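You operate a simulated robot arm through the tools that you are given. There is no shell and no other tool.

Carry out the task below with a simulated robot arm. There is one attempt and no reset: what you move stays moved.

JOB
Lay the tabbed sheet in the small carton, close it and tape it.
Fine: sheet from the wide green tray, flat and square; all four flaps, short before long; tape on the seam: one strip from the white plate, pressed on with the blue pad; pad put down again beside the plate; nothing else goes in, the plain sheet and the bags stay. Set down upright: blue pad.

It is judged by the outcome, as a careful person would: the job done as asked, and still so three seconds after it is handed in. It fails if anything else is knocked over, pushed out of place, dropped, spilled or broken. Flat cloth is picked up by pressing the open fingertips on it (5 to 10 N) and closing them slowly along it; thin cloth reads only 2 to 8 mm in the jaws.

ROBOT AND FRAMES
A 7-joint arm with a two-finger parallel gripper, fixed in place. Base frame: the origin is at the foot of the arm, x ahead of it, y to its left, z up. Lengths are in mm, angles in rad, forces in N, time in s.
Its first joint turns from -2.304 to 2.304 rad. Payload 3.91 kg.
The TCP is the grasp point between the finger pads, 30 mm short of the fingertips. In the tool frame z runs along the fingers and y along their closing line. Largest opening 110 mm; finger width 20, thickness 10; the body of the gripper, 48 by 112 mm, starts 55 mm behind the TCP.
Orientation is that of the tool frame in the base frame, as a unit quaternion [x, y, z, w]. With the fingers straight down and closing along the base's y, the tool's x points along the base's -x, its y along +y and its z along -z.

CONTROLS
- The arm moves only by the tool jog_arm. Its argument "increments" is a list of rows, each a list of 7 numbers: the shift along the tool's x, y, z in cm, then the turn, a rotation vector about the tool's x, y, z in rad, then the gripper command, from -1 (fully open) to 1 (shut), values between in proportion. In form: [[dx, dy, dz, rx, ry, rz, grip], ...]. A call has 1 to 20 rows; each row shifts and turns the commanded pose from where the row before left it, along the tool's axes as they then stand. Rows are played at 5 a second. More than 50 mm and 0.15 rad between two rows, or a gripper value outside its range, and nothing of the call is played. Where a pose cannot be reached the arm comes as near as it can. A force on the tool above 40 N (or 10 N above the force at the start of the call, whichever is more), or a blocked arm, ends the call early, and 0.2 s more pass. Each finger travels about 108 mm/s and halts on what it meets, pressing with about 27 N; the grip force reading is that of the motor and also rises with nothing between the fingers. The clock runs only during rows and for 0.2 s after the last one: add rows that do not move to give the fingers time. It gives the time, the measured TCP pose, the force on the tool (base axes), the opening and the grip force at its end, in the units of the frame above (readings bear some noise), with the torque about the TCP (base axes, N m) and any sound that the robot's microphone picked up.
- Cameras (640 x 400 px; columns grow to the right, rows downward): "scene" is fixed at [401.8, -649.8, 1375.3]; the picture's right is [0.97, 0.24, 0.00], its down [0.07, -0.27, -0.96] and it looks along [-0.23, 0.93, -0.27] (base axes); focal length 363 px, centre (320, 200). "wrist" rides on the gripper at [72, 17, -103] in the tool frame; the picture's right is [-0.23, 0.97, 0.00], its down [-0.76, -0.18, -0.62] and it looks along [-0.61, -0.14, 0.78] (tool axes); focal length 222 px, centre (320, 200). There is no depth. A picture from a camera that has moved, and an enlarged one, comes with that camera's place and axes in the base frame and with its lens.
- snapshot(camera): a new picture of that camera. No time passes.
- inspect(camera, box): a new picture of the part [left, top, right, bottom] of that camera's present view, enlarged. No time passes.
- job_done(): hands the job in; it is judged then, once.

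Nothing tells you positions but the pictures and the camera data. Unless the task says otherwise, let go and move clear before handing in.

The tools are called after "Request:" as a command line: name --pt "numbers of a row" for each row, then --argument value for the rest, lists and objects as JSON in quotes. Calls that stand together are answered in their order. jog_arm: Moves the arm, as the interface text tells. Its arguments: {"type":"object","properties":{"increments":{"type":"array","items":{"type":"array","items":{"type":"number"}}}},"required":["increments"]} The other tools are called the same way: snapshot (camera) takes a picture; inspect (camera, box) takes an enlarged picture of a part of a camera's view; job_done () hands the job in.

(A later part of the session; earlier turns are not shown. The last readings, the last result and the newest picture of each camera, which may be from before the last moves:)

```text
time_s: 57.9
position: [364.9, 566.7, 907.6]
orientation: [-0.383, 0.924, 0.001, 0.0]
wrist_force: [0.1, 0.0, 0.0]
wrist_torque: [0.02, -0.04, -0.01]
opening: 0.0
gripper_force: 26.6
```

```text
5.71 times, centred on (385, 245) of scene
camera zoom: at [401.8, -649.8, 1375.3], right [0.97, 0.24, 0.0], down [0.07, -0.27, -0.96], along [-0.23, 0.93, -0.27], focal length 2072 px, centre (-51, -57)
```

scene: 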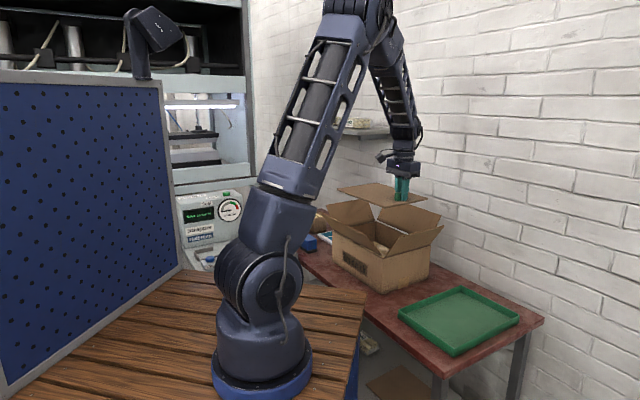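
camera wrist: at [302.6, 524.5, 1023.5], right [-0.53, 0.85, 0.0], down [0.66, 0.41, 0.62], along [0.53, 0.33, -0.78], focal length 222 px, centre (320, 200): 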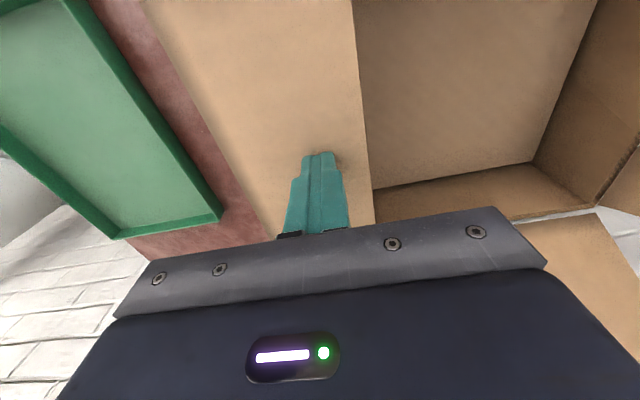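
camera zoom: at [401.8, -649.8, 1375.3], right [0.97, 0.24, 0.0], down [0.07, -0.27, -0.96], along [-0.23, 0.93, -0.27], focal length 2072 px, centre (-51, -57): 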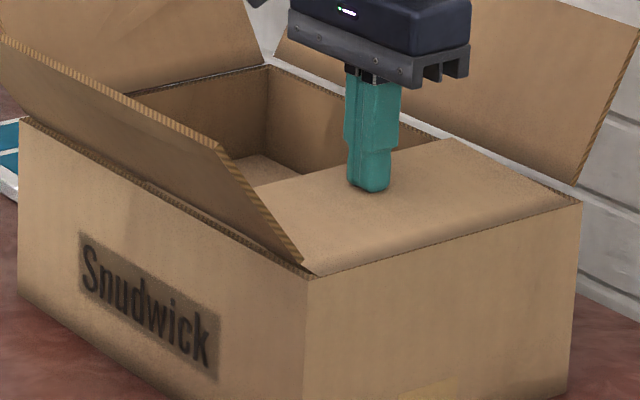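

The short flap appears down. I'll lift clear and check that it stays closed.

Request:
jog_arm --pt "0 0 -1 0 0 0 1" --pt "0 0 -3 0 0 0 1" --pt "0 0 -4 0 0 0 1" --pt "0 0 -4 0 0 0 1" --pt "0 0 0 0 0 0 1"

Request:
snapshot --camera "scene"

Request:
snapshot --camera "wrist"

Request:
inspect --camera "scene" --box '[340, 210, 430, 280]'

```text
time_s: 59.1
position: [367.8, 568.1, 1027.7]
orientation: [-0.383, 0.924, 0.001, 0.001]
wrist_force: [-0.3, 0.7, 0.6]
wrist_torque: [0.0, -0.02, 0.01]
opening: 0.1
gripper_force: 27.0
```

```text
taken
```

scene: 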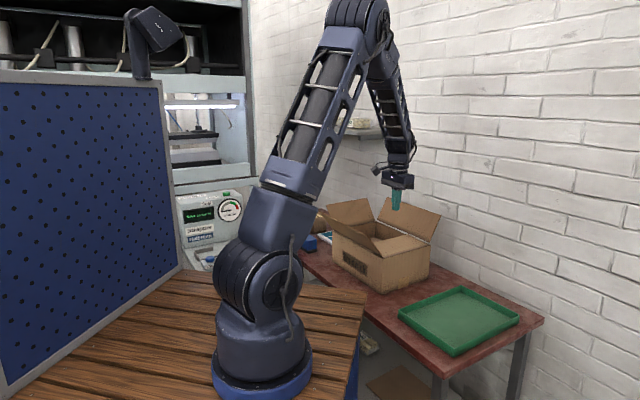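

```text
taken
camera wrist: at [303.6, 526.6, 1131.5], right [-0.53, 0.85, 0.0], down [0.66, 0.41, 0.62], along [0.53, 0.33, -0.78], focal length 222 px, centre (320, 200)
```

wrist: 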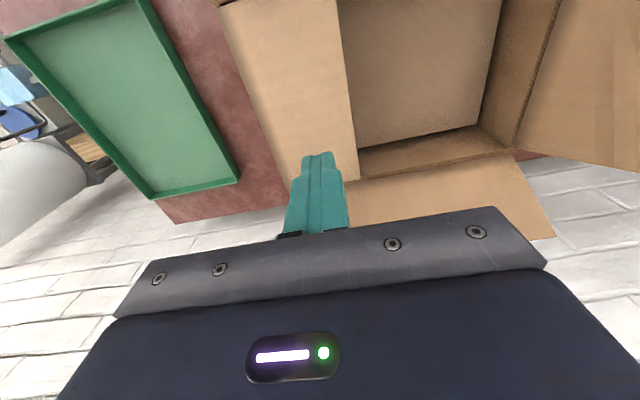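

```text
5.71 times, centred on (385, 245) of scene
camera zoom: at [401.8, -649.8, 1375.3], right [0.97, 0.24, 0.0], down [0.07, -0.27, -0.96], along [-0.23, 0.93, -0.27], focal length 2072 px, centre (-51, -57)
```

zoom: 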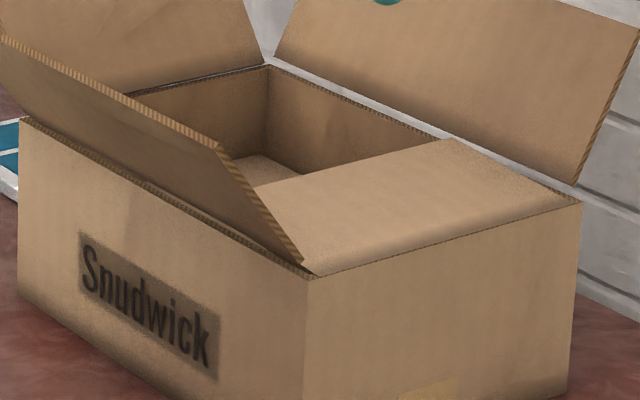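

The low-end short flap stays down. Next is the other short flap, on the plate side: I'll fly over it at safe height and descend on its outside, staying in front of the shelf.

Request:
jog_arm --pt "0.46 3.9 0 0 0 0 1" --pt "0.46 3.9 0 0 0 0 1" --pt "0.46 3.9 0 0 0 0 1" --pt "0.46 3.9 0 0 0 0 1" --pt "0.46 3.9 0 0 0 0 1" --pt "0.46 3.9 0 0 0 0 1" --pt "0.46 3.9 0 0 0 0 1" --pt "0.46 3.9 0 0 0 0 1" --pt "0 0 0 0 0 0 1" --pt "0 0 3.5 0 0 0 1" --pt "0 0 3 0 0 0 1" --pt "0 0 0 0 0 0 1"

Request:
snapshot --camera "scene"

Request:
snapshot --camera "wrist"

```text
time_s: 61.7
position: [117.5, 761.4, 961.9]
orientation: [-0.382, 0.924, 0.001, 0.001]
wrist_force: [-0.1, -0.6, 0.0]
wrist_torque: [0.04, -0.01, 0.02]
opening: 0.1
gripper_force: 27.1
```

```text
taken
```

scene: 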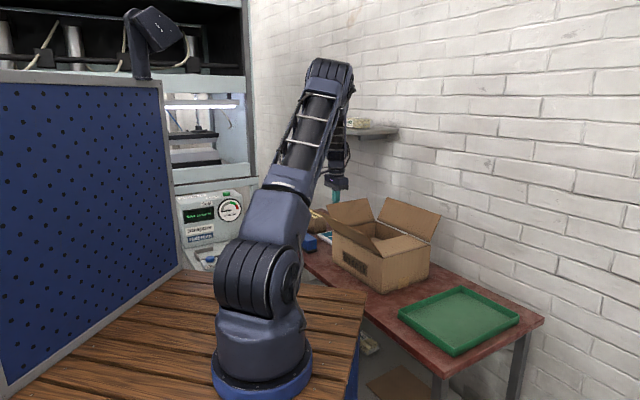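

```text
taken
camera wrist: at [55.2, 718.9, 1066.4], right [-0.53, 0.85, 0.0], down [0.66, 0.41, 0.62], along [0.53, 0.33, -0.78], focal length 222 px, centre (320, 200)
```

wrist: 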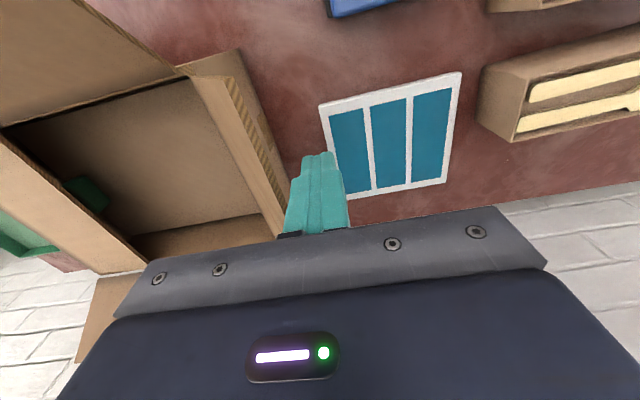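

The fingers are outside the plate-side flap. I'll push it inward with the same arc.

Request:
jog_arm --pt "0 -2.2 0 0 0 0 1" --pt "0 -1.9 0 0 0 0 1" --pt "0 -1.5 0 0 0 0 1" --pt "0 -1.5 0 0 0 0 1" --pt "0 -1.5 0 0 0 0 1" --pt "0 0 0 0 0 0 1"

Request:
inspect --camera "scene" --box '[310, 170, 450, 290]'

Request:
snapshot --camera "wrist"

```text
time_s: 62.2
position: [139.4, 739.9, 970.1]
orientation: [-0.384, 0.923, 0.006, 0.002]
wrist_force: [-3.7, 0.6, 7.2]
wrist_torque: [-0.1, -0.01, -0.09]
opening: 0.0
gripper_force: 26.8
stopped in row 2: the force on the tool passed its limit at 51 N (the readings are from after the stop); the commanded pose is now the measured one
```

```text
3.33 times, centred on (380, 230) of scene
camera zoom: at [401.8, -649.8, 1375.3], right [0.97, 0.24, 0.0], down [0.07, -0.27, -0.96], along [-0.23, 0.93, -0.27], focal length 1209 px, centre (120, 100)
```

zoom: 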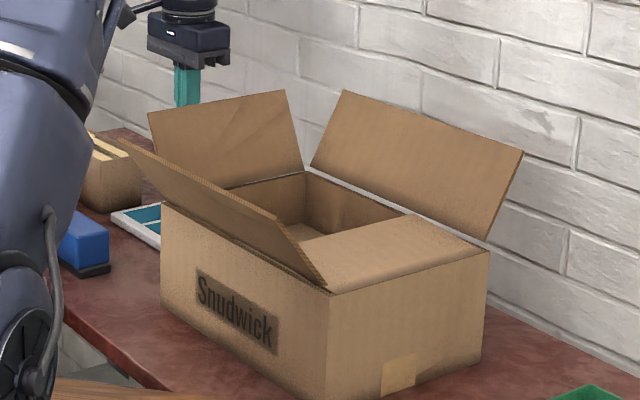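

```text
taken
camera wrist: at [76.8, 697.0, 1073.3], right [-0.53, 0.85, 0.01], down [0.66, 0.41, 0.63], along [0.53, 0.34, -0.78], focal length 222 px, centre (320, 200)
```

wrist: 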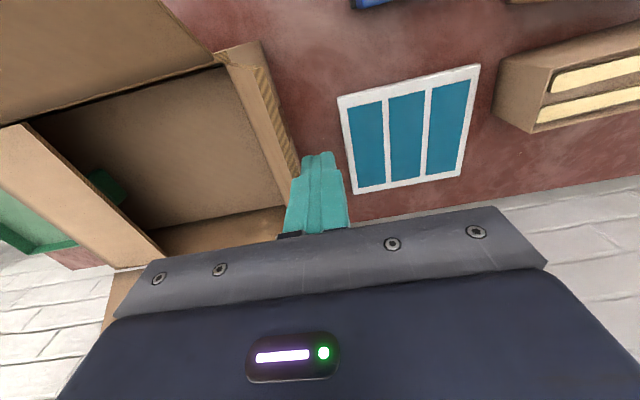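

The push met resistance (51 N). I'll check whether the arm touched the shelf, or the flap edge caught on a step of the finger.

Request:
inspect --camera "scene" --box '[290, 90, 410, 220]'

Request:
inspect --camera "wrist" --box '[200, 20, 380, 250]'

Request:
inspect --camera "scene" --box '[310, 170, 390, 230]'

```text
3.08 times, centred on (350, 155) of scene
camera zoom: at [401.8, -649.8, 1375.3], right [0.97, 0.24, 0.0], down [0.07, -0.27, -0.96], along [-0.23, 0.93, -0.27], focal length 1116 px, centre (228, 338)
```

zoom: 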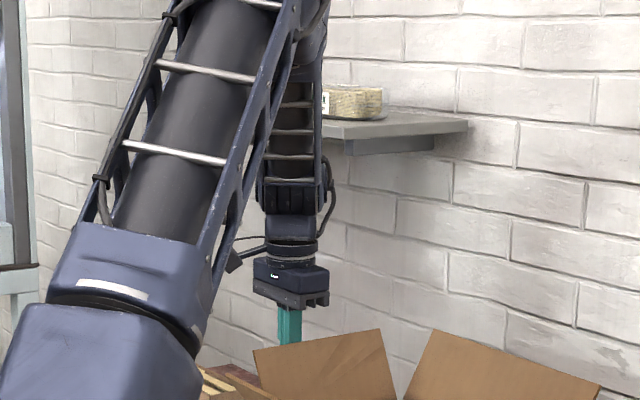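

```text
1.74 times, centred on (290, 135) of wrist
camera zoom: at [76.8, 697.0, 1073.3], right [-0.53, 0.85, 0.01], down [0.66, 0.41, 0.63], along [0.53, 0.34, -0.78], focal length 386 px, centre (372, 313)
```

zoom: 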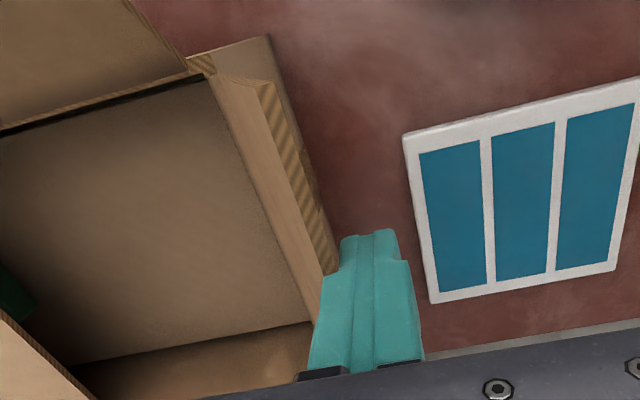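

```text
6.67 times, centred on (350, 200) of scene
camera zoom: at [401.8, -649.8, 1375.3], right [0.97, 0.24, 0.0], down [0.07, -0.27, -0.96], along [-0.23, 0.93, -0.27], focal length 2418 px, centre (120, 200)
```

zoom: 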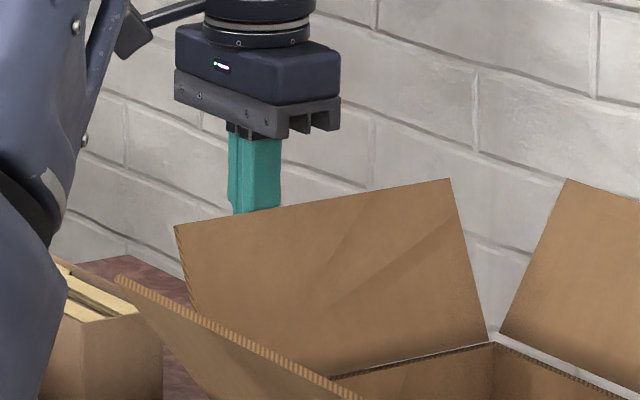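

The shelf and bags are untouched; most likely the flap's top edge caught under the finger's shoulder step and pushed the hand up. I'll back off, then go lower so the flap rides on the wider upper part of the finger.

Request:
jog_arm --pt "0 1 0 0 0 0 1" --pt "0 2 0 0 0 0 1" --pt "0 0.5 0 0 0 0 1" --pt "0 0 0 0 0 0 1" --pt "0 0 0 0 0 0 1"

Request:
inspect --camera "scene" --box '[310, 170, 430, 250]'

Request:
snapshot --camera "wrist"

```text
time_s: 63.4
position: [114.9, 764.4, 968.6]
orientation: [-0.383, 0.924, 0.006, 0.002]
wrist_force: [0.5, 0.3, 0.5]
wrist_torque: [0.0, 0.0, -0.01]
opening: 0.1
gripper_force: 26.7
```

```text
5.00 times, centred on (370, 210) of scene
camera zoom: at [401.8, -649.8, 1375.3], right [0.97, 0.24, 0.0], down [0.07, -0.27, -0.96], along [-0.23, 0.93, -0.27], focal length 1813 px, centre (70, 150)
```

zoom: 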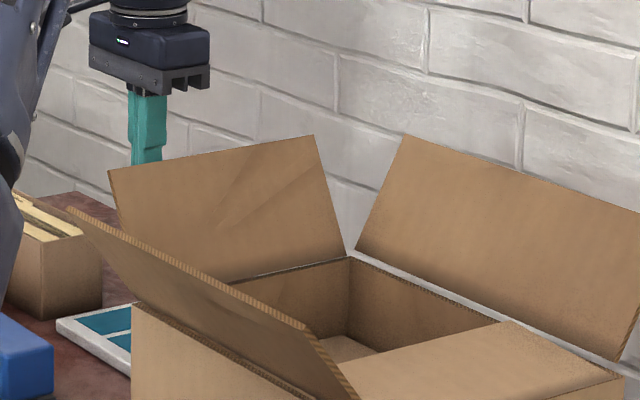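

```text
taken
camera wrist: at [52.4, 721.9, 1072.9], right [-0.53, 0.85, 0.01], down [0.66, 0.41, 0.63], along [0.53, 0.34, -0.78], focal length 222 px, centre (320, 200)
```

wrist: 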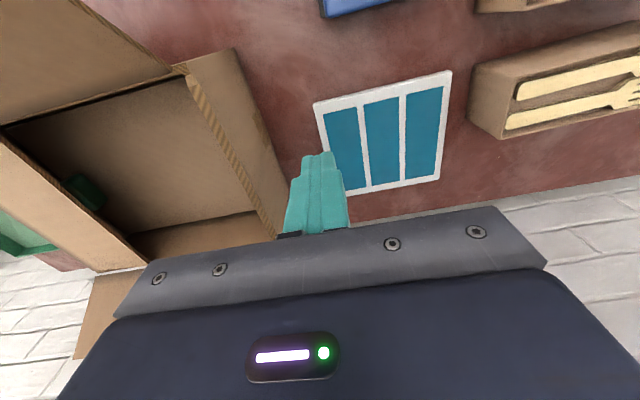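

The plate-side flap leans further out (tip at z of about 956), so its edge met the shoulder step exactly. I'll straighten the tool, go 32 mm lower, and push again more slowly.

Request:
jog_arm --pt "0 0 1.6 0.0094 0.0082 0 1" --pt "0 0 1.6 0 0 0 1" --pt "0 0 0 0 0 0 1" --pt "0 -1 0 0 0 0 1" --pt "0 -1 0 0 0 0 1" --pt "0 -0.8 0 0 0 0 1" --pt "0 -0.8 0 0 0 0 1" --pt "0 0 0 0 0 0 1"

Request:
inspect --camera "scene" --box '[310, 170, 430, 250]'

Request:
snapshot --camera "wrist"

```text
time_s: 65.2
position: [140.8, 738.6, 937.4]
orientation: [-0.383, 0.924, -0.001, -0.001]
wrist_force: [0.4, -0.2, 0.1]
wrist_torque: [0.02, 0.0, 0.01]
opening: 0.0
gripper_force: 27.3
```

```text
5.00 times, centred on (370, 210) of scene
camera zoom: at [401.8, -649.8, 1375.3], right [0.97, 0.24, 0.0], down [0.07, -0.27, -0.96], along [-0.23, 0.93, -0.27], focal length 1813 px, centre (70, 150)
```

zoom: 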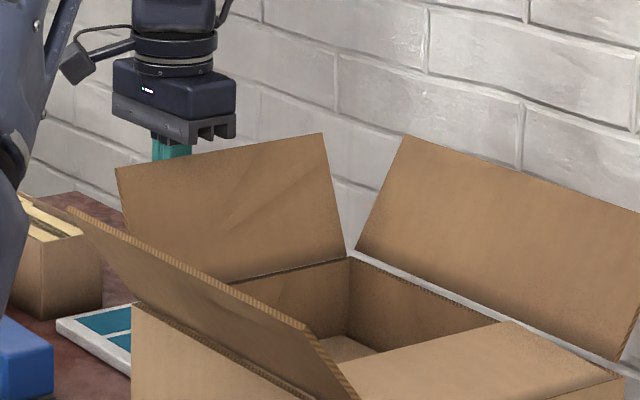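

```text
taken
camera wrist: at [78.1, 697.6, 1040.5], right [-0.53, 0.85, 0.0], down [0.66, 0.41, 0.62], along [0.53, 0.33, -0.78], focal length 222 px, centre (320, 200)
```

wrist: 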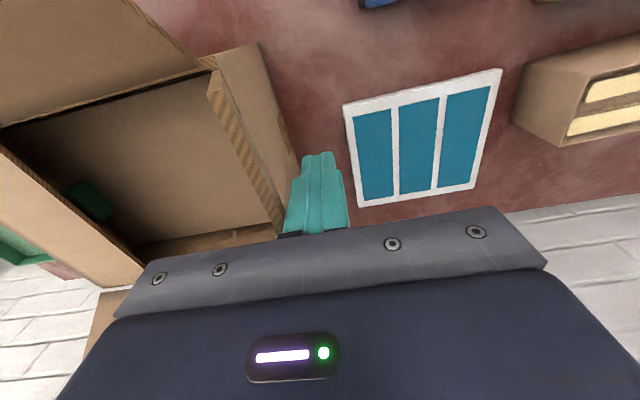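

The flap now moves freely with negligible force. I'll continue to vertical.

Request:
jog_arm --pt "0 -1.1 0 0 0 0 1" --pt "0 -1.1 0 0 0 0 1" --pt "0 -1.1 0 0 0 0 1" --pt "0 -1.0 0 0 0 0 1" --pt "0 0 0 0 0 0 1"

Request:
inspect --camera "scene" --box '[310, 170, 430, 250]'

Request:
snapshot --camera "wrist"

```text
time_s: 66.4
position: [170.4, 709.1, 936.6]
orientation: [-0.384, 0.924, 0.0, 0.0]
wrist_force: [0.2, -0.2, -1.0]
wrist_torque: [0.0, 0.01, 0.02]
opening: 0.0
gripper_force: 26.9
```

```text
5.00 times, centred on (370, 210) of scene
camera zoom: at [401.8, -649.8, 1375.3], right [0.97, 0.24, 0.0], down [0.07, -0.27, -0.96], along [-0.23, 0.93, -0.27], focal length 1813 px, centre (70, 150)
```

zoom: 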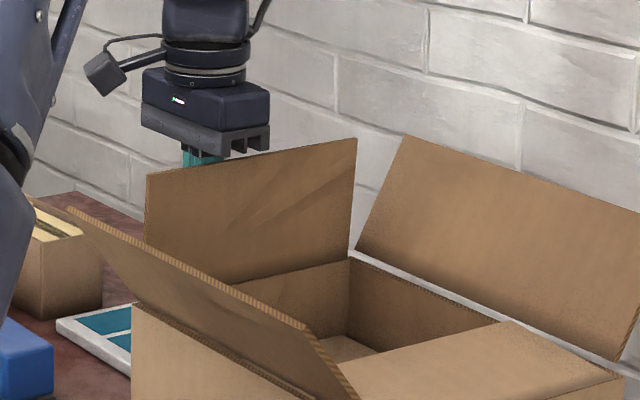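

```text
taken
camera wrist: at [108.8, 667.3, 1041.1], right [-0.53, 0.85, 0.0], down [0.66, 0.41, 0.62], along [0.53, 0.33, -0.78], focal length 222 px, centre (320, 200)
```

wrist: 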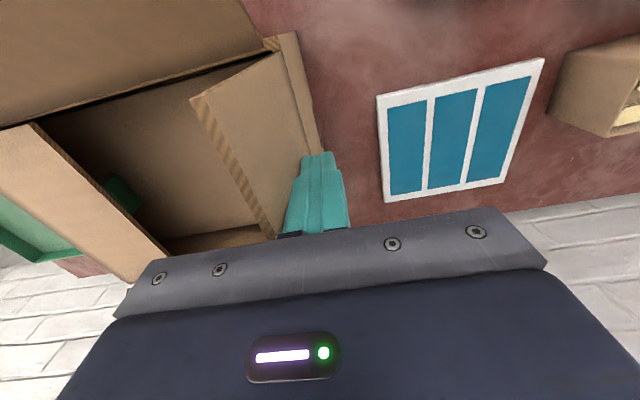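

Request:
jog_arm --pt "0 -1.5 -0.9 0 0 0 1" --pt "0 -1.5 -0.9 0 0 0 1" --pt "0 -1.4 0 0 0 0 1" --pt "0 -1.2 0.7 0 0 0 1" --pt "0 -1.1 0.8 0 0 0 1" --pt "0 -0.9 0.9 0 0 0 1" --pt "0 -0.7 1.0 0 0 0 1" --pt "0 -0.4 0.8 0 0 0 1" --pt "0 0 0.4 0 0 0 1" --pt "0 0 0 0 0 0 1"

Request:
inspect --camera "scene" --box '[310, 180, 430, 260]'

Request:
snapshot --camera "wrist"

```text
time_s: 68.6
position: [233.4, 646.8, 909.1]
orientation: [-0.384, 0.924, 0.001, -0.001]
wrist_force: [0.3, 0.2, 0.2]
wrist_torque: [0.0, 0.01, 0.02]
opening: 0.0
gripper_force: 26.7
```

```text
5.00 times, centred on (370, 220) of scene
camera zoom: at [401.8, -649.8, 1375.3], right [0.97, 0.24, 0.0], down [0.07, -0.27, -0.96], along [-0.23, 0.93, -0.27], focal length 1813 px, centre (70, 100)
```

zoom: 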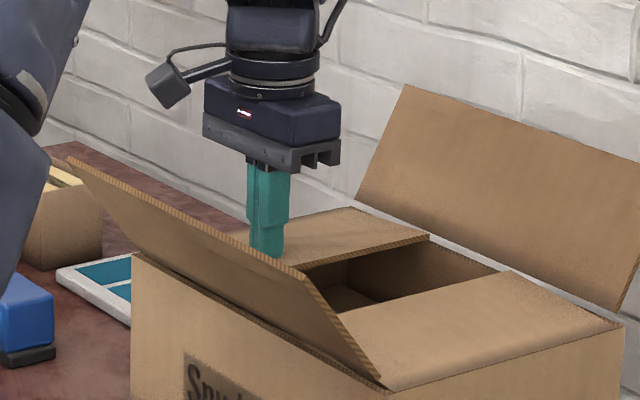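

```text
taken
camera wrist: at [170.2, 605.6, 1013.1], right [-0.53, 0.85, 0.0], down [0.66, 0.41, 0.62], along [0.53, 0.33, -0.78], focal length 222 px, centre (320, 200)
```

wrist: 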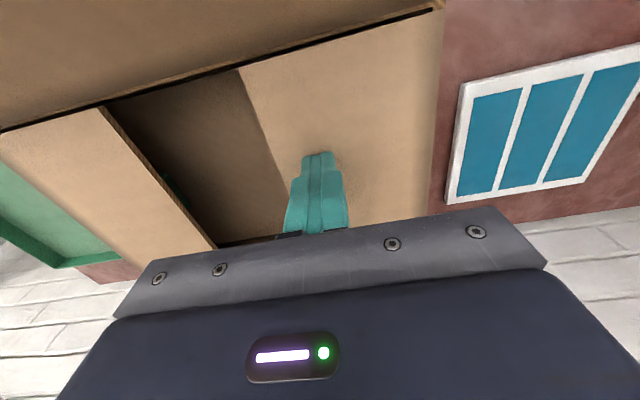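

The flap is nearly flat. I'll press a few millimetres more and lift clear.

Request:
jog_arm --pt "0 0 0.2 0 0 0 1" --pt "0 0 0.2 0 0 0 1" --pt "0 0 0.2 0 0 0 1" --pt "0 0 0 0 0 0 1"

Request:
jog_arm --pt "0 0 -1 0 0 0 1" --pt "0 0 -3 0 0 0 1" --pt "0 0 -4.5 0 0 0 1" --pt "0 0 -4.5 0 0 0 1" --pt "0 0 0 0 0 0 1"

Request:
inspect --camera "scene" --box '[310, 180, 460, 290]'

Request:
snapshot --camera "wrist"

```text
time_s: 69.6
position: [232.9, 646.4, 903.0]
orientation: [-0.383, 0.924, 0.0, 0.001]
wrist_force: [-0.1, -0.4, 0.0]
wrist_torque: [0.03, 0.02, 0.01]
opening: 0.1
gripper_force: 27.2
```

```text
time_s: 70.8
position: [233.5, 646.8, 1033.5]
orientation: [-0.383, 0.924, 0.0, -0.001]
wrist_force: [0.1, 1.0, -0.4]
wrist_torque: [0.01, 0.0, 0.03]
opening: 0.0
gripper_force: 26.7
```

```text
3.64 times, centred on (385, 235) of scene
camera zoom: at [401.8, -649.8, 1375.3], right [0.97, 0.24, 0.0], down [0.07, -0.27, -0.96], along [-0.23, 0.93, -0.27], focal length 1319 px, centre (84, 73)
```

zoom: 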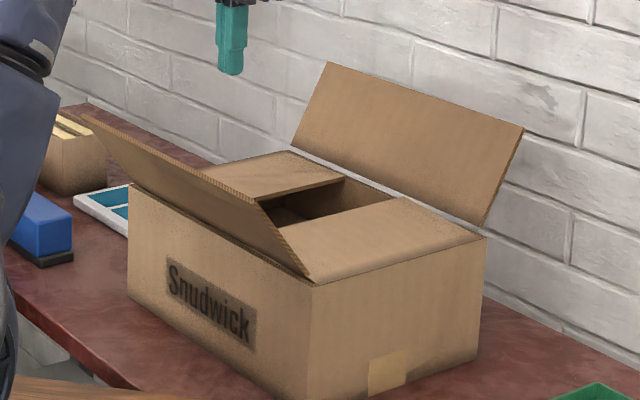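

```text
taken
camera wrist: at [170.6, 606.1, 1136.6], right [-0.53, 0.85, 0.0], down [0.66, 0.41, 0.62], along [0.53, 0.33, -0.78], focal length 222 px, centre (320, 200)
```

wrist: 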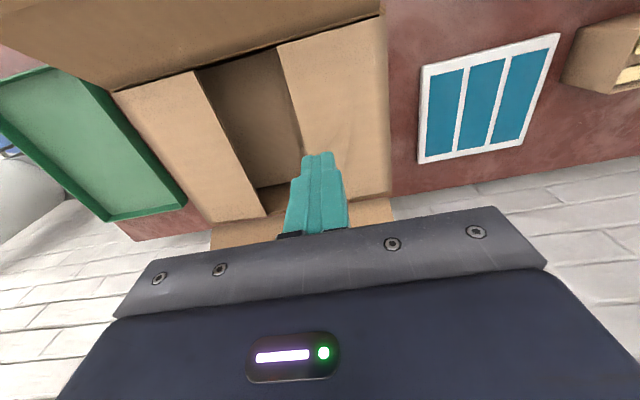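

Both short flaps are down. Next is the long flap on the near side (n-low): I'll go outside it at mid-length, low enough that its edge rides above the finger's shoulder.

Request:
jog_arm --pt "3.35 -1.46 0 0 0 0 1" --pt "3.35 -1.46 0 0 0 0 1" --pt "3.35 -1.46 0 0 0 0 1" --pt "3.35 -1.46 0 0 0 0 1" --pt "3.35 -1.46 0 0 0 0 1" --pt "0 0 0 0 0 0 1" --pt "0 0 3 0 0 0 1" --pt "0 0 3 0 0 0 1" --pt "0 0 2.3 0 0 0 1" --pt "0 0 0 0 0 0 1"

Request:
inspect --camera "scene" --box '[310, 170, 460, 290]'

Request:
snapshot --camera "wrist"

```text
time_s: 73.0
position: [168.2, 476.9, 950.0]
orientation: [-0.384, 0.923, 0.001, 0.001]
wrist_force: [-0.5, 0.7, 0.2]
wrist_torque: [-0.02, 0.0, 0.0]
opening: 0.1
gripper_force: 27.3
```

```text
3.33 times, centred on (385, 230) of scene
camera zoom: at [401.8, -649.8, 1375.3], right [0.97, 0.24, 0.0], down [0.07, -0.27, -0.96], along [-0.23, 0.93, -0.27], focal length 1209 px, centre (103, 100)
```

zoom: 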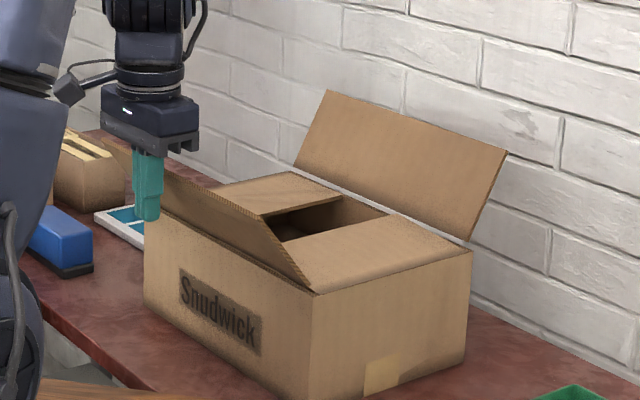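

```text
taken
camera wrist: at [104.2, 435.4, 1053.8], right [-0.53, 0.85, 0.0], down [0.66, 0.41, 0.62], along [0.53, 0.33, -0.78], focal length 222 px, centre (320, 200)
```

wrist: 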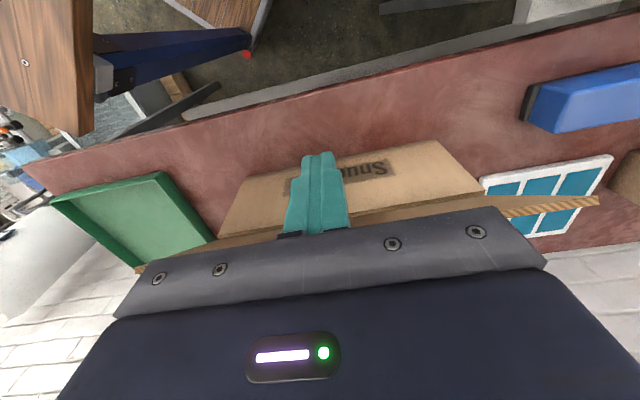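

Request:
jog_arm --pt "-1.2 0 0 0 0 0 1" --pt "-1.2 0 0 0 0 0 1" --pt "-1.2 0 0 0 0 0 1" --pt "-1.2 0 0 0 0 0 1" --pt "-1.2 0 0 0 0 0 1" --pt "-1.2 0 0 0 0 0 1" --pt "-1.2 0 0 0 0 0 1" --pt "0 0 0 0 0 0 1"

Request:
inspect --camera "scene" --box '[310, 170, 460, 290]'

Request:
snapshot --camera "wrist"

```text
time_s: 74.8
position: [224.8, 536.6, 950.3]
orientation: [-0.383, 0.924, 0.0, 0.0]
wrist_force: [0.0, -0.2, 0.0]
wrist_torque: [-0.03, 0.01, -0.01]
opening: 0.1
gripper_force: 26.9
```

```text
3.33 times, centred on (385, 230) of scene
camera zoom: at [401.8, -649.8, 1375.3], right [0.97, 0.24, 0.0], down [0.07, -0.27, -0.96], along [-0.23, 0.93, -0.27], focal length 1209 px, centre (103, 100)
```

zoom: 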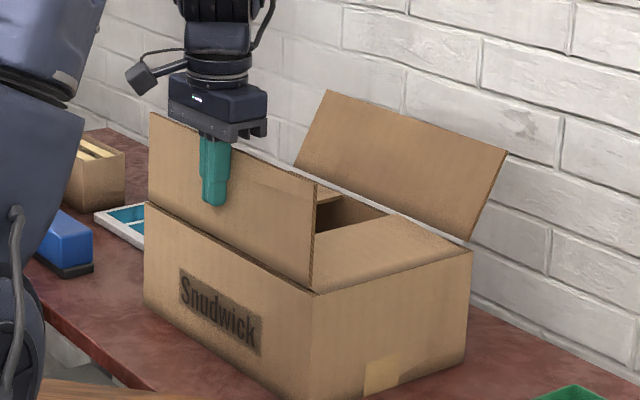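

```text
taken
camera wrist: at [163.0, 495.0, 1054.1], right [-0.53, 0.85, 0.0], down [0.66, 0.41, 0.62], along [0.53, 0.33, -0.78], focal length 222 px, centre (320, 200)
```

wrist: 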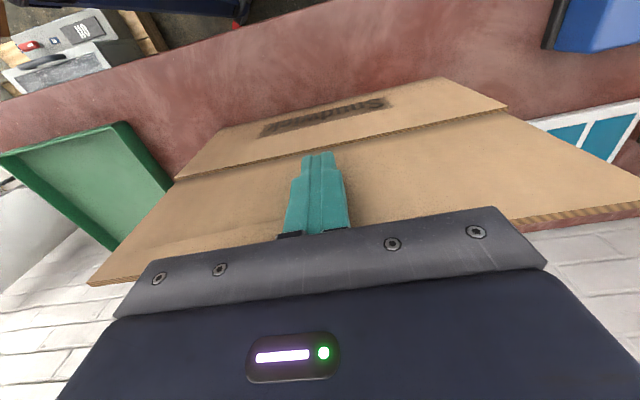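

The flap is near vertical. I'll carry on with the arc inward and down.

Request:
jog_arm --pt "-1.5 0 -0.5 0 0 0 1" --pt "-1.5 0 -0.5 0 0 0 1" --pt "-1.4 0 0 0 0 0 1" --pt "-1.2 0 0.7 0 0 0 1" --pt "-1.1 0 0.8 0 0 0 1" --pt "-0.9 0 0.9 0 0 0 1" --pt "-0.7 0 1.0 0 0 0 1" --pt "-0.4 0 0.8 0 0 0 1" --pt "0 0 0.3 0 0 0 1" --pt "0 0 0 0 0 0 1"

Request:
inspect --camera "scene" --box '[310, 170, 460, 290]'

Request:
snapshot --camera "wrist"

```text
time_s: 77.0
position: [287.7, 598.9, 915.0]
orientation: [-0.383, 0.924, 0.0, 0.0]
wrist_force: [0.2, -0.1, 0.4]
wrist_torque: [0.0, 0.04, 0.0]
opening: 0.0
gripper_force: 27.1
```

```text
3.33 times, centred on (385, 230) of scene
camera zoom: at [401.8, -649.8, 1375.3], right [0.97, 0.24, 0.0], down [0.07, -0.27, -0.96], along [-0.23, 0.93, -0.27], focal length 1209 px, centre (103, 100)
```

zoom: 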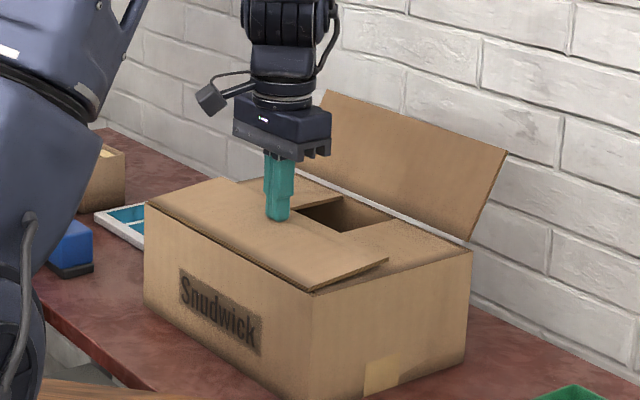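

```text
taken
camera wrist: at [224.3, 556.9, 1018.8], right [-0.53, 0.85, 0.0], down [0.66, 0.41, 0.62], along [0.53, 0.33, -0.78], focal length 222 px, centre (320, 200)
```

wrist: 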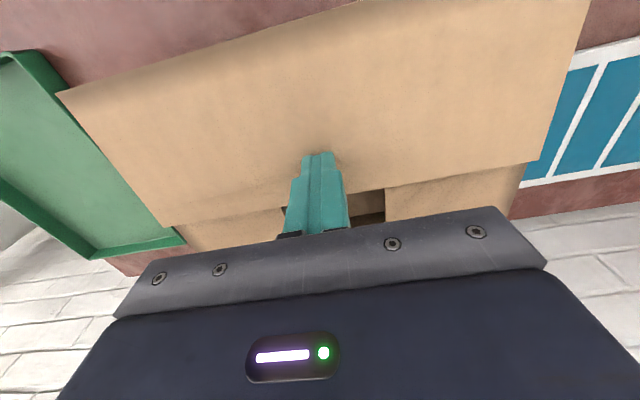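

Request:
jog_arm --pt "0 0 0.2 0 0 0 1" --pt "0 0 0.2 0 0 0 1" --pt "0 0 0.2 0 0 0 1" --pt "0 0 0.2 0 0 0 1" --pt "0 0 0 0 0 0 1"

Request:
jog_arm --pt "0 0 -1 0 0 0 1" --pt "0 0 -3 0 0 0 1" --pt "0 0 -4.5 0 0 0 1" --pt "0 0 -4.5 0 0 0 1" --pt "0 0 0 0 0 0 1"

Request:
inspect --camera "scene" --box '[310, 180, 460, 290]'

Request:
snapshot --camera "wrist"

```text
time_s: 78.2
position: [287.7, 597.9, 907.5]
orientation: [-0.384, 0.923, 0.0, -0.001]
wrist_force: [0.8, 1.2, 0.3]
wrist_torque: [0.01, -0.04, -0.01]
opening: 0.1
gripper_force: 27.5
```

```text
time_s: 79.4
position: [285.9, 597.9, 1037.6]
orientation: [-0.383, 0.924, 0.0, -0.001]
wrist_force: [-0.2, -0.5, -0.2]
wrist_torque: [-0.03, -0.03, -0.02]
opening: 0.2
gripper_force: 27.3
```

```text
3.64 times, centred on (385, 235) of scene
camera zoom: at [401.8, -649.8, 1375.3], right [0.97, 0.24, 0.0], down [0.07, -0.27, -0.96], along [-0.23, 0.93, -0.27], focal length 1319 px, centre (84, 73)
```

zoom: 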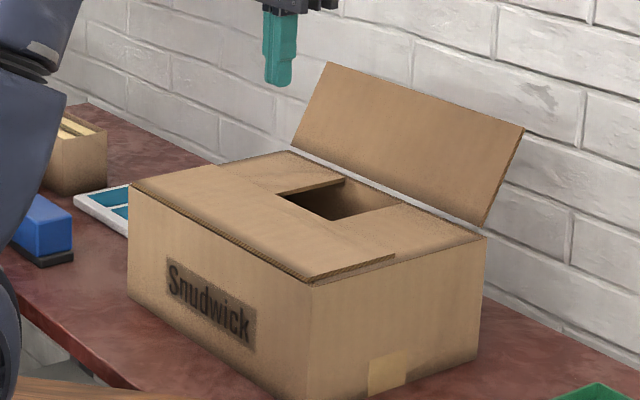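

```text
taken
camera wrist: at [223.9, 556.3, 1142.0], right [-0.53, 0.85, 0.0], down [0.66, 0.41, 0.62], along [0.53, 0.33, -0.78], focal length 222 px, centre (320, 200)
```

wrist: 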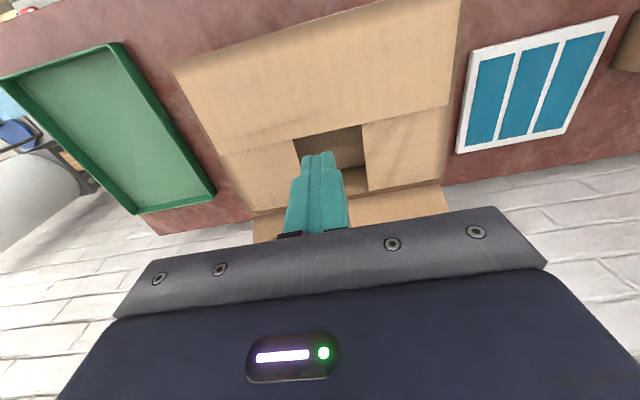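

Three flaps are closed. The last long flap stands near the wall, so instead of pushing from behind I'll straddle its top edge with open fingers and draw it over with the wall-side finger. First I turn the tool 90°.

Request:
jog_arm --pt "0 0 0 0 0 0.131 1" --pt "0 0 0 0 0 0.131 1" --pt "0 0 0 0 0 0.131 1" --pt "0 0 0 0 0 0.131 1" --pt "0 0 0 0 0 0.131 1" --pt "0 0 0 0 0 0.131 1" --pt "0 0 0 0 0 0.131 1" --pt "0 0 0 0 0 0.131 1" --pt "0 0 0 0 0 0.131 1" --pt "0 0 0 0 0 0.131 1" --pt "0 0 0 0 0 0.131 0.5" --pt "0 0 0 0 0 0.13 0" --pt "0 0 -1 0 0 0 0" --pt "0 0 0 0 0 0 0" --pt "0 0 0 0 0 0 0"

Request:
snapshot --camera "scene"

Request:
snapshot --camera "wrist"

```text
time_s: 82.6
position: [286.6, 598.3, 1046.5]
orientation: [0.383, 0.924, -0.001, 0.0]
wrist_force: [1.0, -0.5, -0.6]
wrist_torque: [-0.02, 0.0, -0.01]
opening: 55.1
gripper_force: 0.1
```

```text
taken
```

scene: 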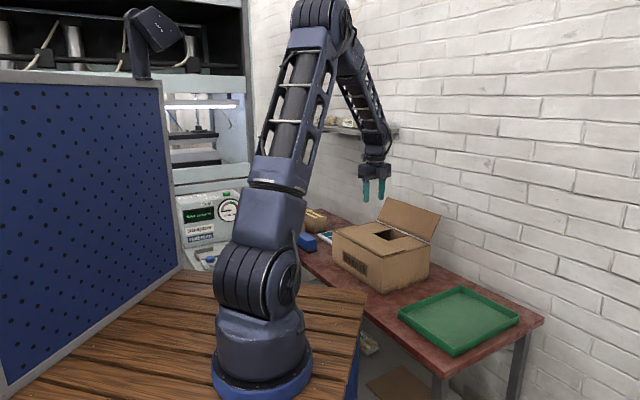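

```text
taken
camera wrist: at [247.8, 659.5, 1151.1], right [0.85, 0.53, 0.0], down [0.41, -0.66, 0.62], along [0.33, -0.53, -0.78], focal length 222 px, centre (320, 200)
```

wrist: 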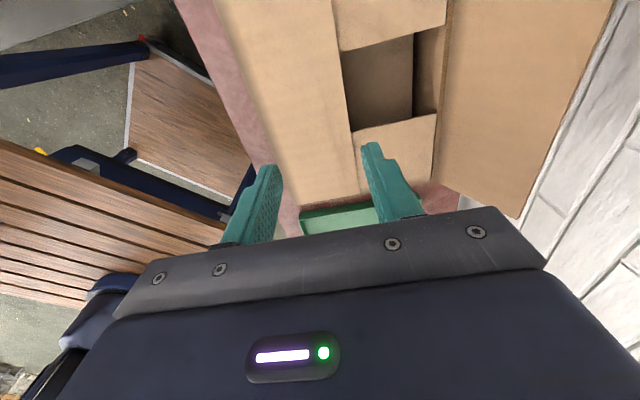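

The flap tip is at n of about 818, z of about 970. I'll move out so the open jaws are centred over its edge and descend around it.

Request:
jog_arm --pt "0 3.6 0 0 0 0 0" --pt "0 3.6 0 0 0 0 0" --pt "0 3.6 0 0 0 0 0" --pt "0 3.6 0 0 0 0 0" --pt "0 3.6 0 0 0 0 0" --pt "0 0 0 0 0 0 0" --pt "0 0 2 0 0 0 0" --pt "0 0 1.5 0 0 0 0" --pt "0 0 0 0 0 0 0"

Request:
snapshot --camera "wrist"

Request:
inspect --camera "scene" --box '[350, 140, 470, 260]'

```text
time_s: 84.6
position: [415.3, 725.3, 1012.1]
orientation: [0.382, 0.924, 0.0, -0.001]
wrist_force: [1.0, -0.5, 0.7]
wrist_torque: [0.03, 0.01, 0.0]
opening: 55.1
gripper_force: 0.0
```

```text
taken
camera wrist: at [375.6, 787.0, 1115.7], right [0.85, 0.53, 0.0], down [0.41, -0.66, 0.62], along [0.33, -0.53, -0.78], focal length 222 px, centre (320, 200)
```

wrist: 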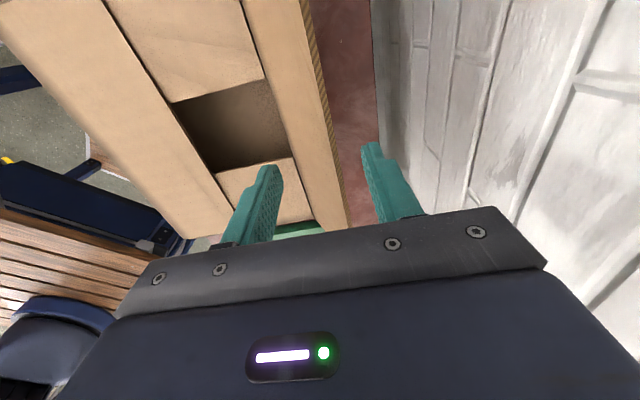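

```text
3.33 times, centred on (410, 200) of scene
camera zoom: at [401.8, -649.8, 1375.3], right [0.97, 0.24, 0.0], down [0.07, -0.27, -0.96], along [-0.23, 0.93, -0.27], focal length 1209 px, centre (20, 200)
```

zoom: 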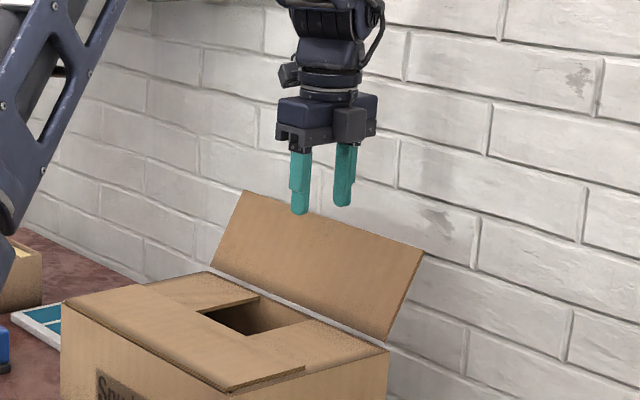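

The flap edge is between the fingers with clearance on both sides, and the wall is at n of about 886, more than 20 mm from the gripper. I'll descend and draw the flap inward.

Request:
jog_arm --pt "0 0 1.6 0 0 0 0" --pt "0 0 1.6 0 0 0 0" --pt "0 0 0 0 0 0 0" --pt "0 -1.0 0 0 0 0 0" --pt "0 -1.0 0 0 0 0 0" --pt "0 -1.0 0 0 0 0 0" --pt "0 0 0 0 0 0 0"

Request:
snapshot --camera "wrist"

Request:
inspect --camera "scene" --box '[350, 140, 470, 260]'

```text
time_s: 86.2
position: [393.0, 704.3, 980.1]
orientation: [0.382, 0.924, 0.0, 0.0]
wrist_force: [0.0, -0.6, 0.2]
wrist_torque: [0.03, -0.02, 0.01]
opening: 55.0
gripper_force: 0.1
```

```text
taken
camera wrist: at [353.9, 765.2, 1083.8], right [0.85, 0.53, 0.0], down [0.41, -0.66, 0.62], along [0.33, -0.53, -0.78], focal length 222 px, centre (320, 200)
```

wrist: 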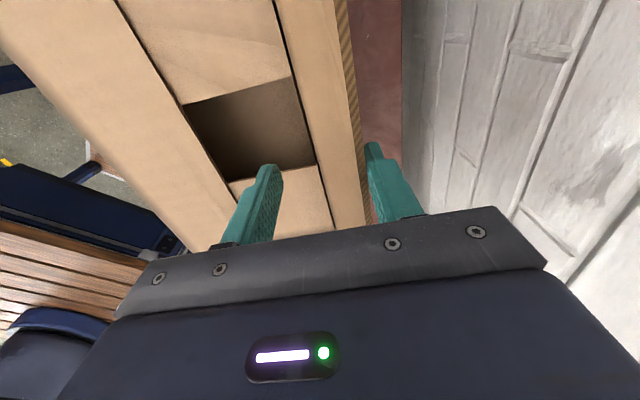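

```text
3.33 times, centred on (410, 200) of scene
camera zoom: at [401.8, -649.8, 1375.3], right [0.97, 0.24, 0.0], down [0.07, -0.27, -0.96], along [-0.23, 0.93, -0.27], focal length 1209 px, centre (20, 200)
```

zoom: 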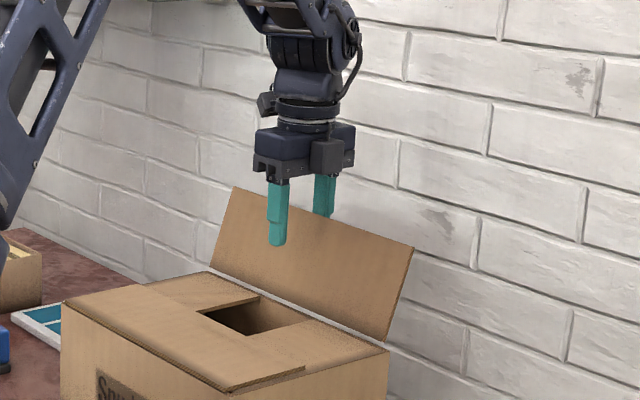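

Request:
jog_arm --pt "0 -1.2 0 0 0 0 0" --pt "0 -1.2 0 0 0 0 0" --pt "0 -1.2 0 0 0 0 0" --pt "0 -1.2 0.2 0 0 0 0" --pt "0 -1.2 0.3 0 0 0 0" --pt "0 -1.2 0.3 0 0 0 0" --pt "0 -1.2 0.4 0 0 0 0" --pt "0 -1.0 0.4 0 0 0 0" --pt "0 0 0 0 0 0 0"

Request:
snapshot --camera "wrist"

Request:
inspect --camera "scene" --box '[340, 150, 460, 270]'

```text
time_s: 88.2
position: [326.3, 636.8, 964.3]
orientation: [0.383, 0.924, 0.0, 0.0]
wrist_force: [-0.3, -0.6, 0.8]
wrist_torque: [0.01, -0.01, -0.04]
opening: 55.0
gripper_force: 0.0
```

```text
taken
camera wrist: at [287.7, 699.0, 1068.0], right [0.85, 0.53, 0.0], down [0.41, -0.66, 0.62], along [0.33, -0.53, -0.78], focal length 222 px, centre (320, 200)
```

wrist: 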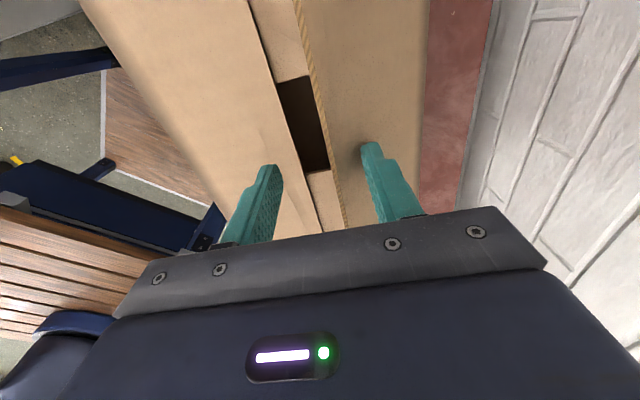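

```text
3.33 times, centred on (400, 210) of scene
camera zoom: at [401.8, -649.8, 1375.3], right [0.97, 0.24, 0.0], down [0.07, -0.27, -0.96], along [-0.23, 0.93, -0.27], focal length 1209 px, centre (53, 167)
```

zoom: 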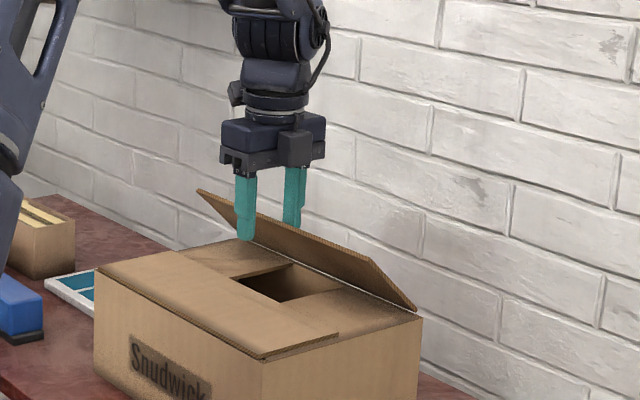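

The flap leans well inward now. I'll lift slightly, close the fingers, and press it down from above.

Request:
jog_arm --pt "0 0 -2 0 0 0 0" --pt "0 0 -2 0 0 0 0.5" --pt "0 1.0 0 0 0 0 1" --pt "0 0.9 0 0 0 0 1" --pt "0 0 0 0 0 0 1" --pt "0 0 2 0 0 0 1" --pt "0 0 2 0 0 0 1" --pt "0 0 1.5 0 0 0 1" --pt "0 0 1.5 0 0 0 1" --pt "0 0 1 0 0 0 1" --pt "0 0 1 0 0 0 1" --pt "0 0 0 0 0 0 1"

Request:
snapshot --camera "wrist"

Request:
inspect --camera "scene" --box '[330, 170, 450, 280]'

```text
time_s: 90.8
position: [339.3, 651.0, 914.3]
orientation: [0.383, 0.924, -0.001, 0.0]
wrist_force: [0.0, -0.1, 0.2]
wrist_torque: [-0.01, -0.02, -0.01]
opening: 0.0
gripper_force: 26.6
```

```text
taken
camera wrist: at [300.9, 712.2, 1017.7], right [0.85, 0.53, 0.0], down [0.41, -0.66, 0.62], along [0.33, -0.53, -0.78], focal length 222 px, centre (320, 200)
```

wrist: 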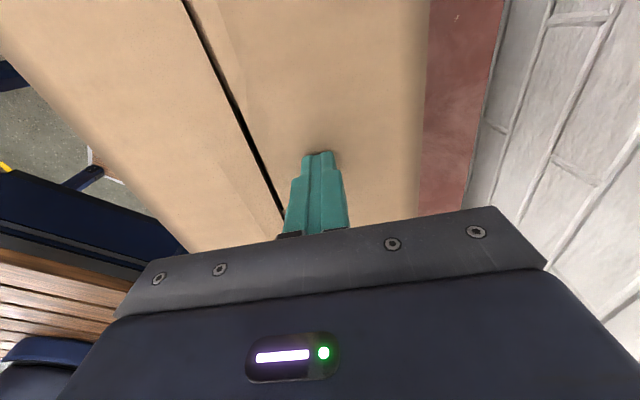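

```text
3.64 times, centred on (390, 225) of scene
camera zoom: at [401.8, -649.8, 1375.3], right [0.97, 0.24, 0.0], down [0.07, -0.27, -0.96], along [-0.23, 0.93, -0.27], focal length 1319 px, centre (66, 109)
```

zoom: 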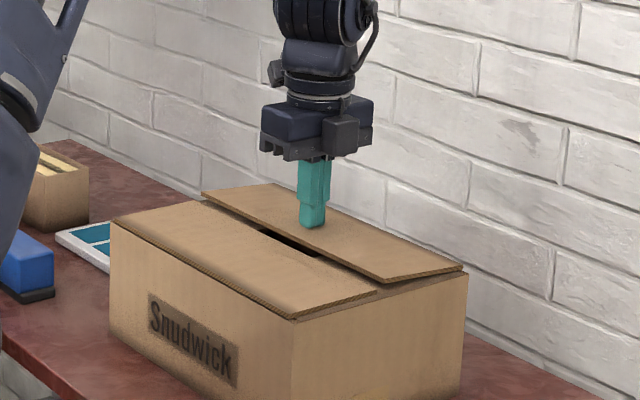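

Request:
jog_arm --pt "0 0 0.2 0 0 0 1" --pt "0 0 0.2 0 0 0 1" --pt "0 0 0.2 0 0 0 1" --pt "0 0 0 0 0 0 1"

Request:
inspect --camera "scene" --box '[330, 200, 430, 270]'

```text
time_s: 91.8
position: [340.8, 650.7, 909.1]
orientation: [0.383, 0.924, -0.001, 0.0]
wrist_force: [0.1, 0.5, -0.6]
wrist_torque: [0.02, -0.01, 0.03]
opening: 0.1
gripper_force: 27.1
```

```text
5.71 times, centred on (380, 235) of scene
camera zoom: at [401.8, -649.8, 1375.3], right [0.97, 0.24, 0.0], down [0.07, -0.27, -0.96], along [-0.23, 0.93, -0.27], focal length 2072 px, centre (-23, 0)
```

zoom: 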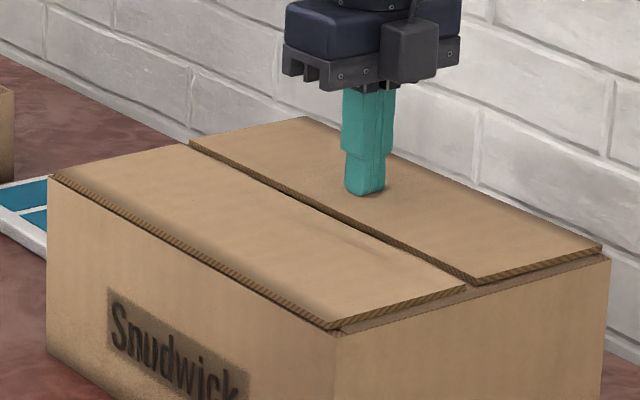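

Request:
jog_arm --pt "0 0 0.15 0 0 0 1" --pt "0 0 0.15 0 0 0 1" --pt "0 0 0 0 0 0 1"

Request:
jog_arm --pt "0 0 0.1 0 0 0 1" --pt "0 0 0.1 0 0 0 1" --pt "0 0 0 0 0 0 1"

Request:
inspect --camera "scene" --box '[330, 200, 430, 270]'

```text
time_s: 92.6
position: [339.9, 650.8, 906.1]
orientation: [0.383, 0.924, 0.0, 0.0]
wrist_force: [0.0, -4.3, 19.2]
wrist_torque: [-0.11, -0.07, 0.01]
opening: 0.1
gripper_force: 27.3
```

```text
time_s: 93.2
position: [341.0, 651.7, 905.6]
orientation: [0.383, 0.924, 0.001, -0.001]
wrist_force: [-3.1, -7.7, 14.1]
wrist_torque: [-0.21, 0.04, -0.05]
opening: 0.1
gripper_force: 26.6
stopped in row 3: the force on the tool passed its limit at 43 N (the readings are from after the stop); the commanded pose is now the measured one
```

```text
5.71 times, centred on (380, 235) of scene
camera zoom: at [401.8, -649.8, 1375.3], right [0.97, 0.24, 0.0], down [0.07, -0.27, -0.96], along [-0.23, 0.93, -0.27], focal length 2072 px, centre (-23, 0)
```

zoom: 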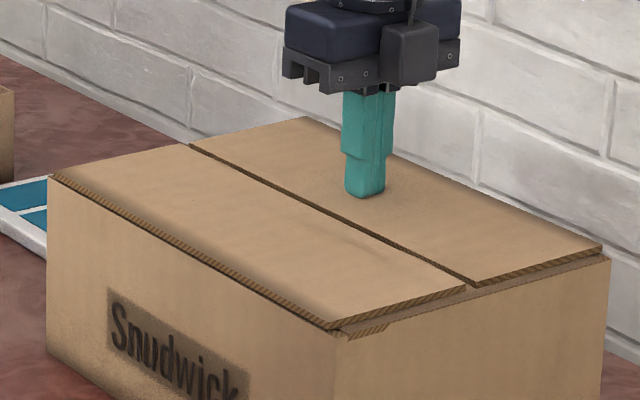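

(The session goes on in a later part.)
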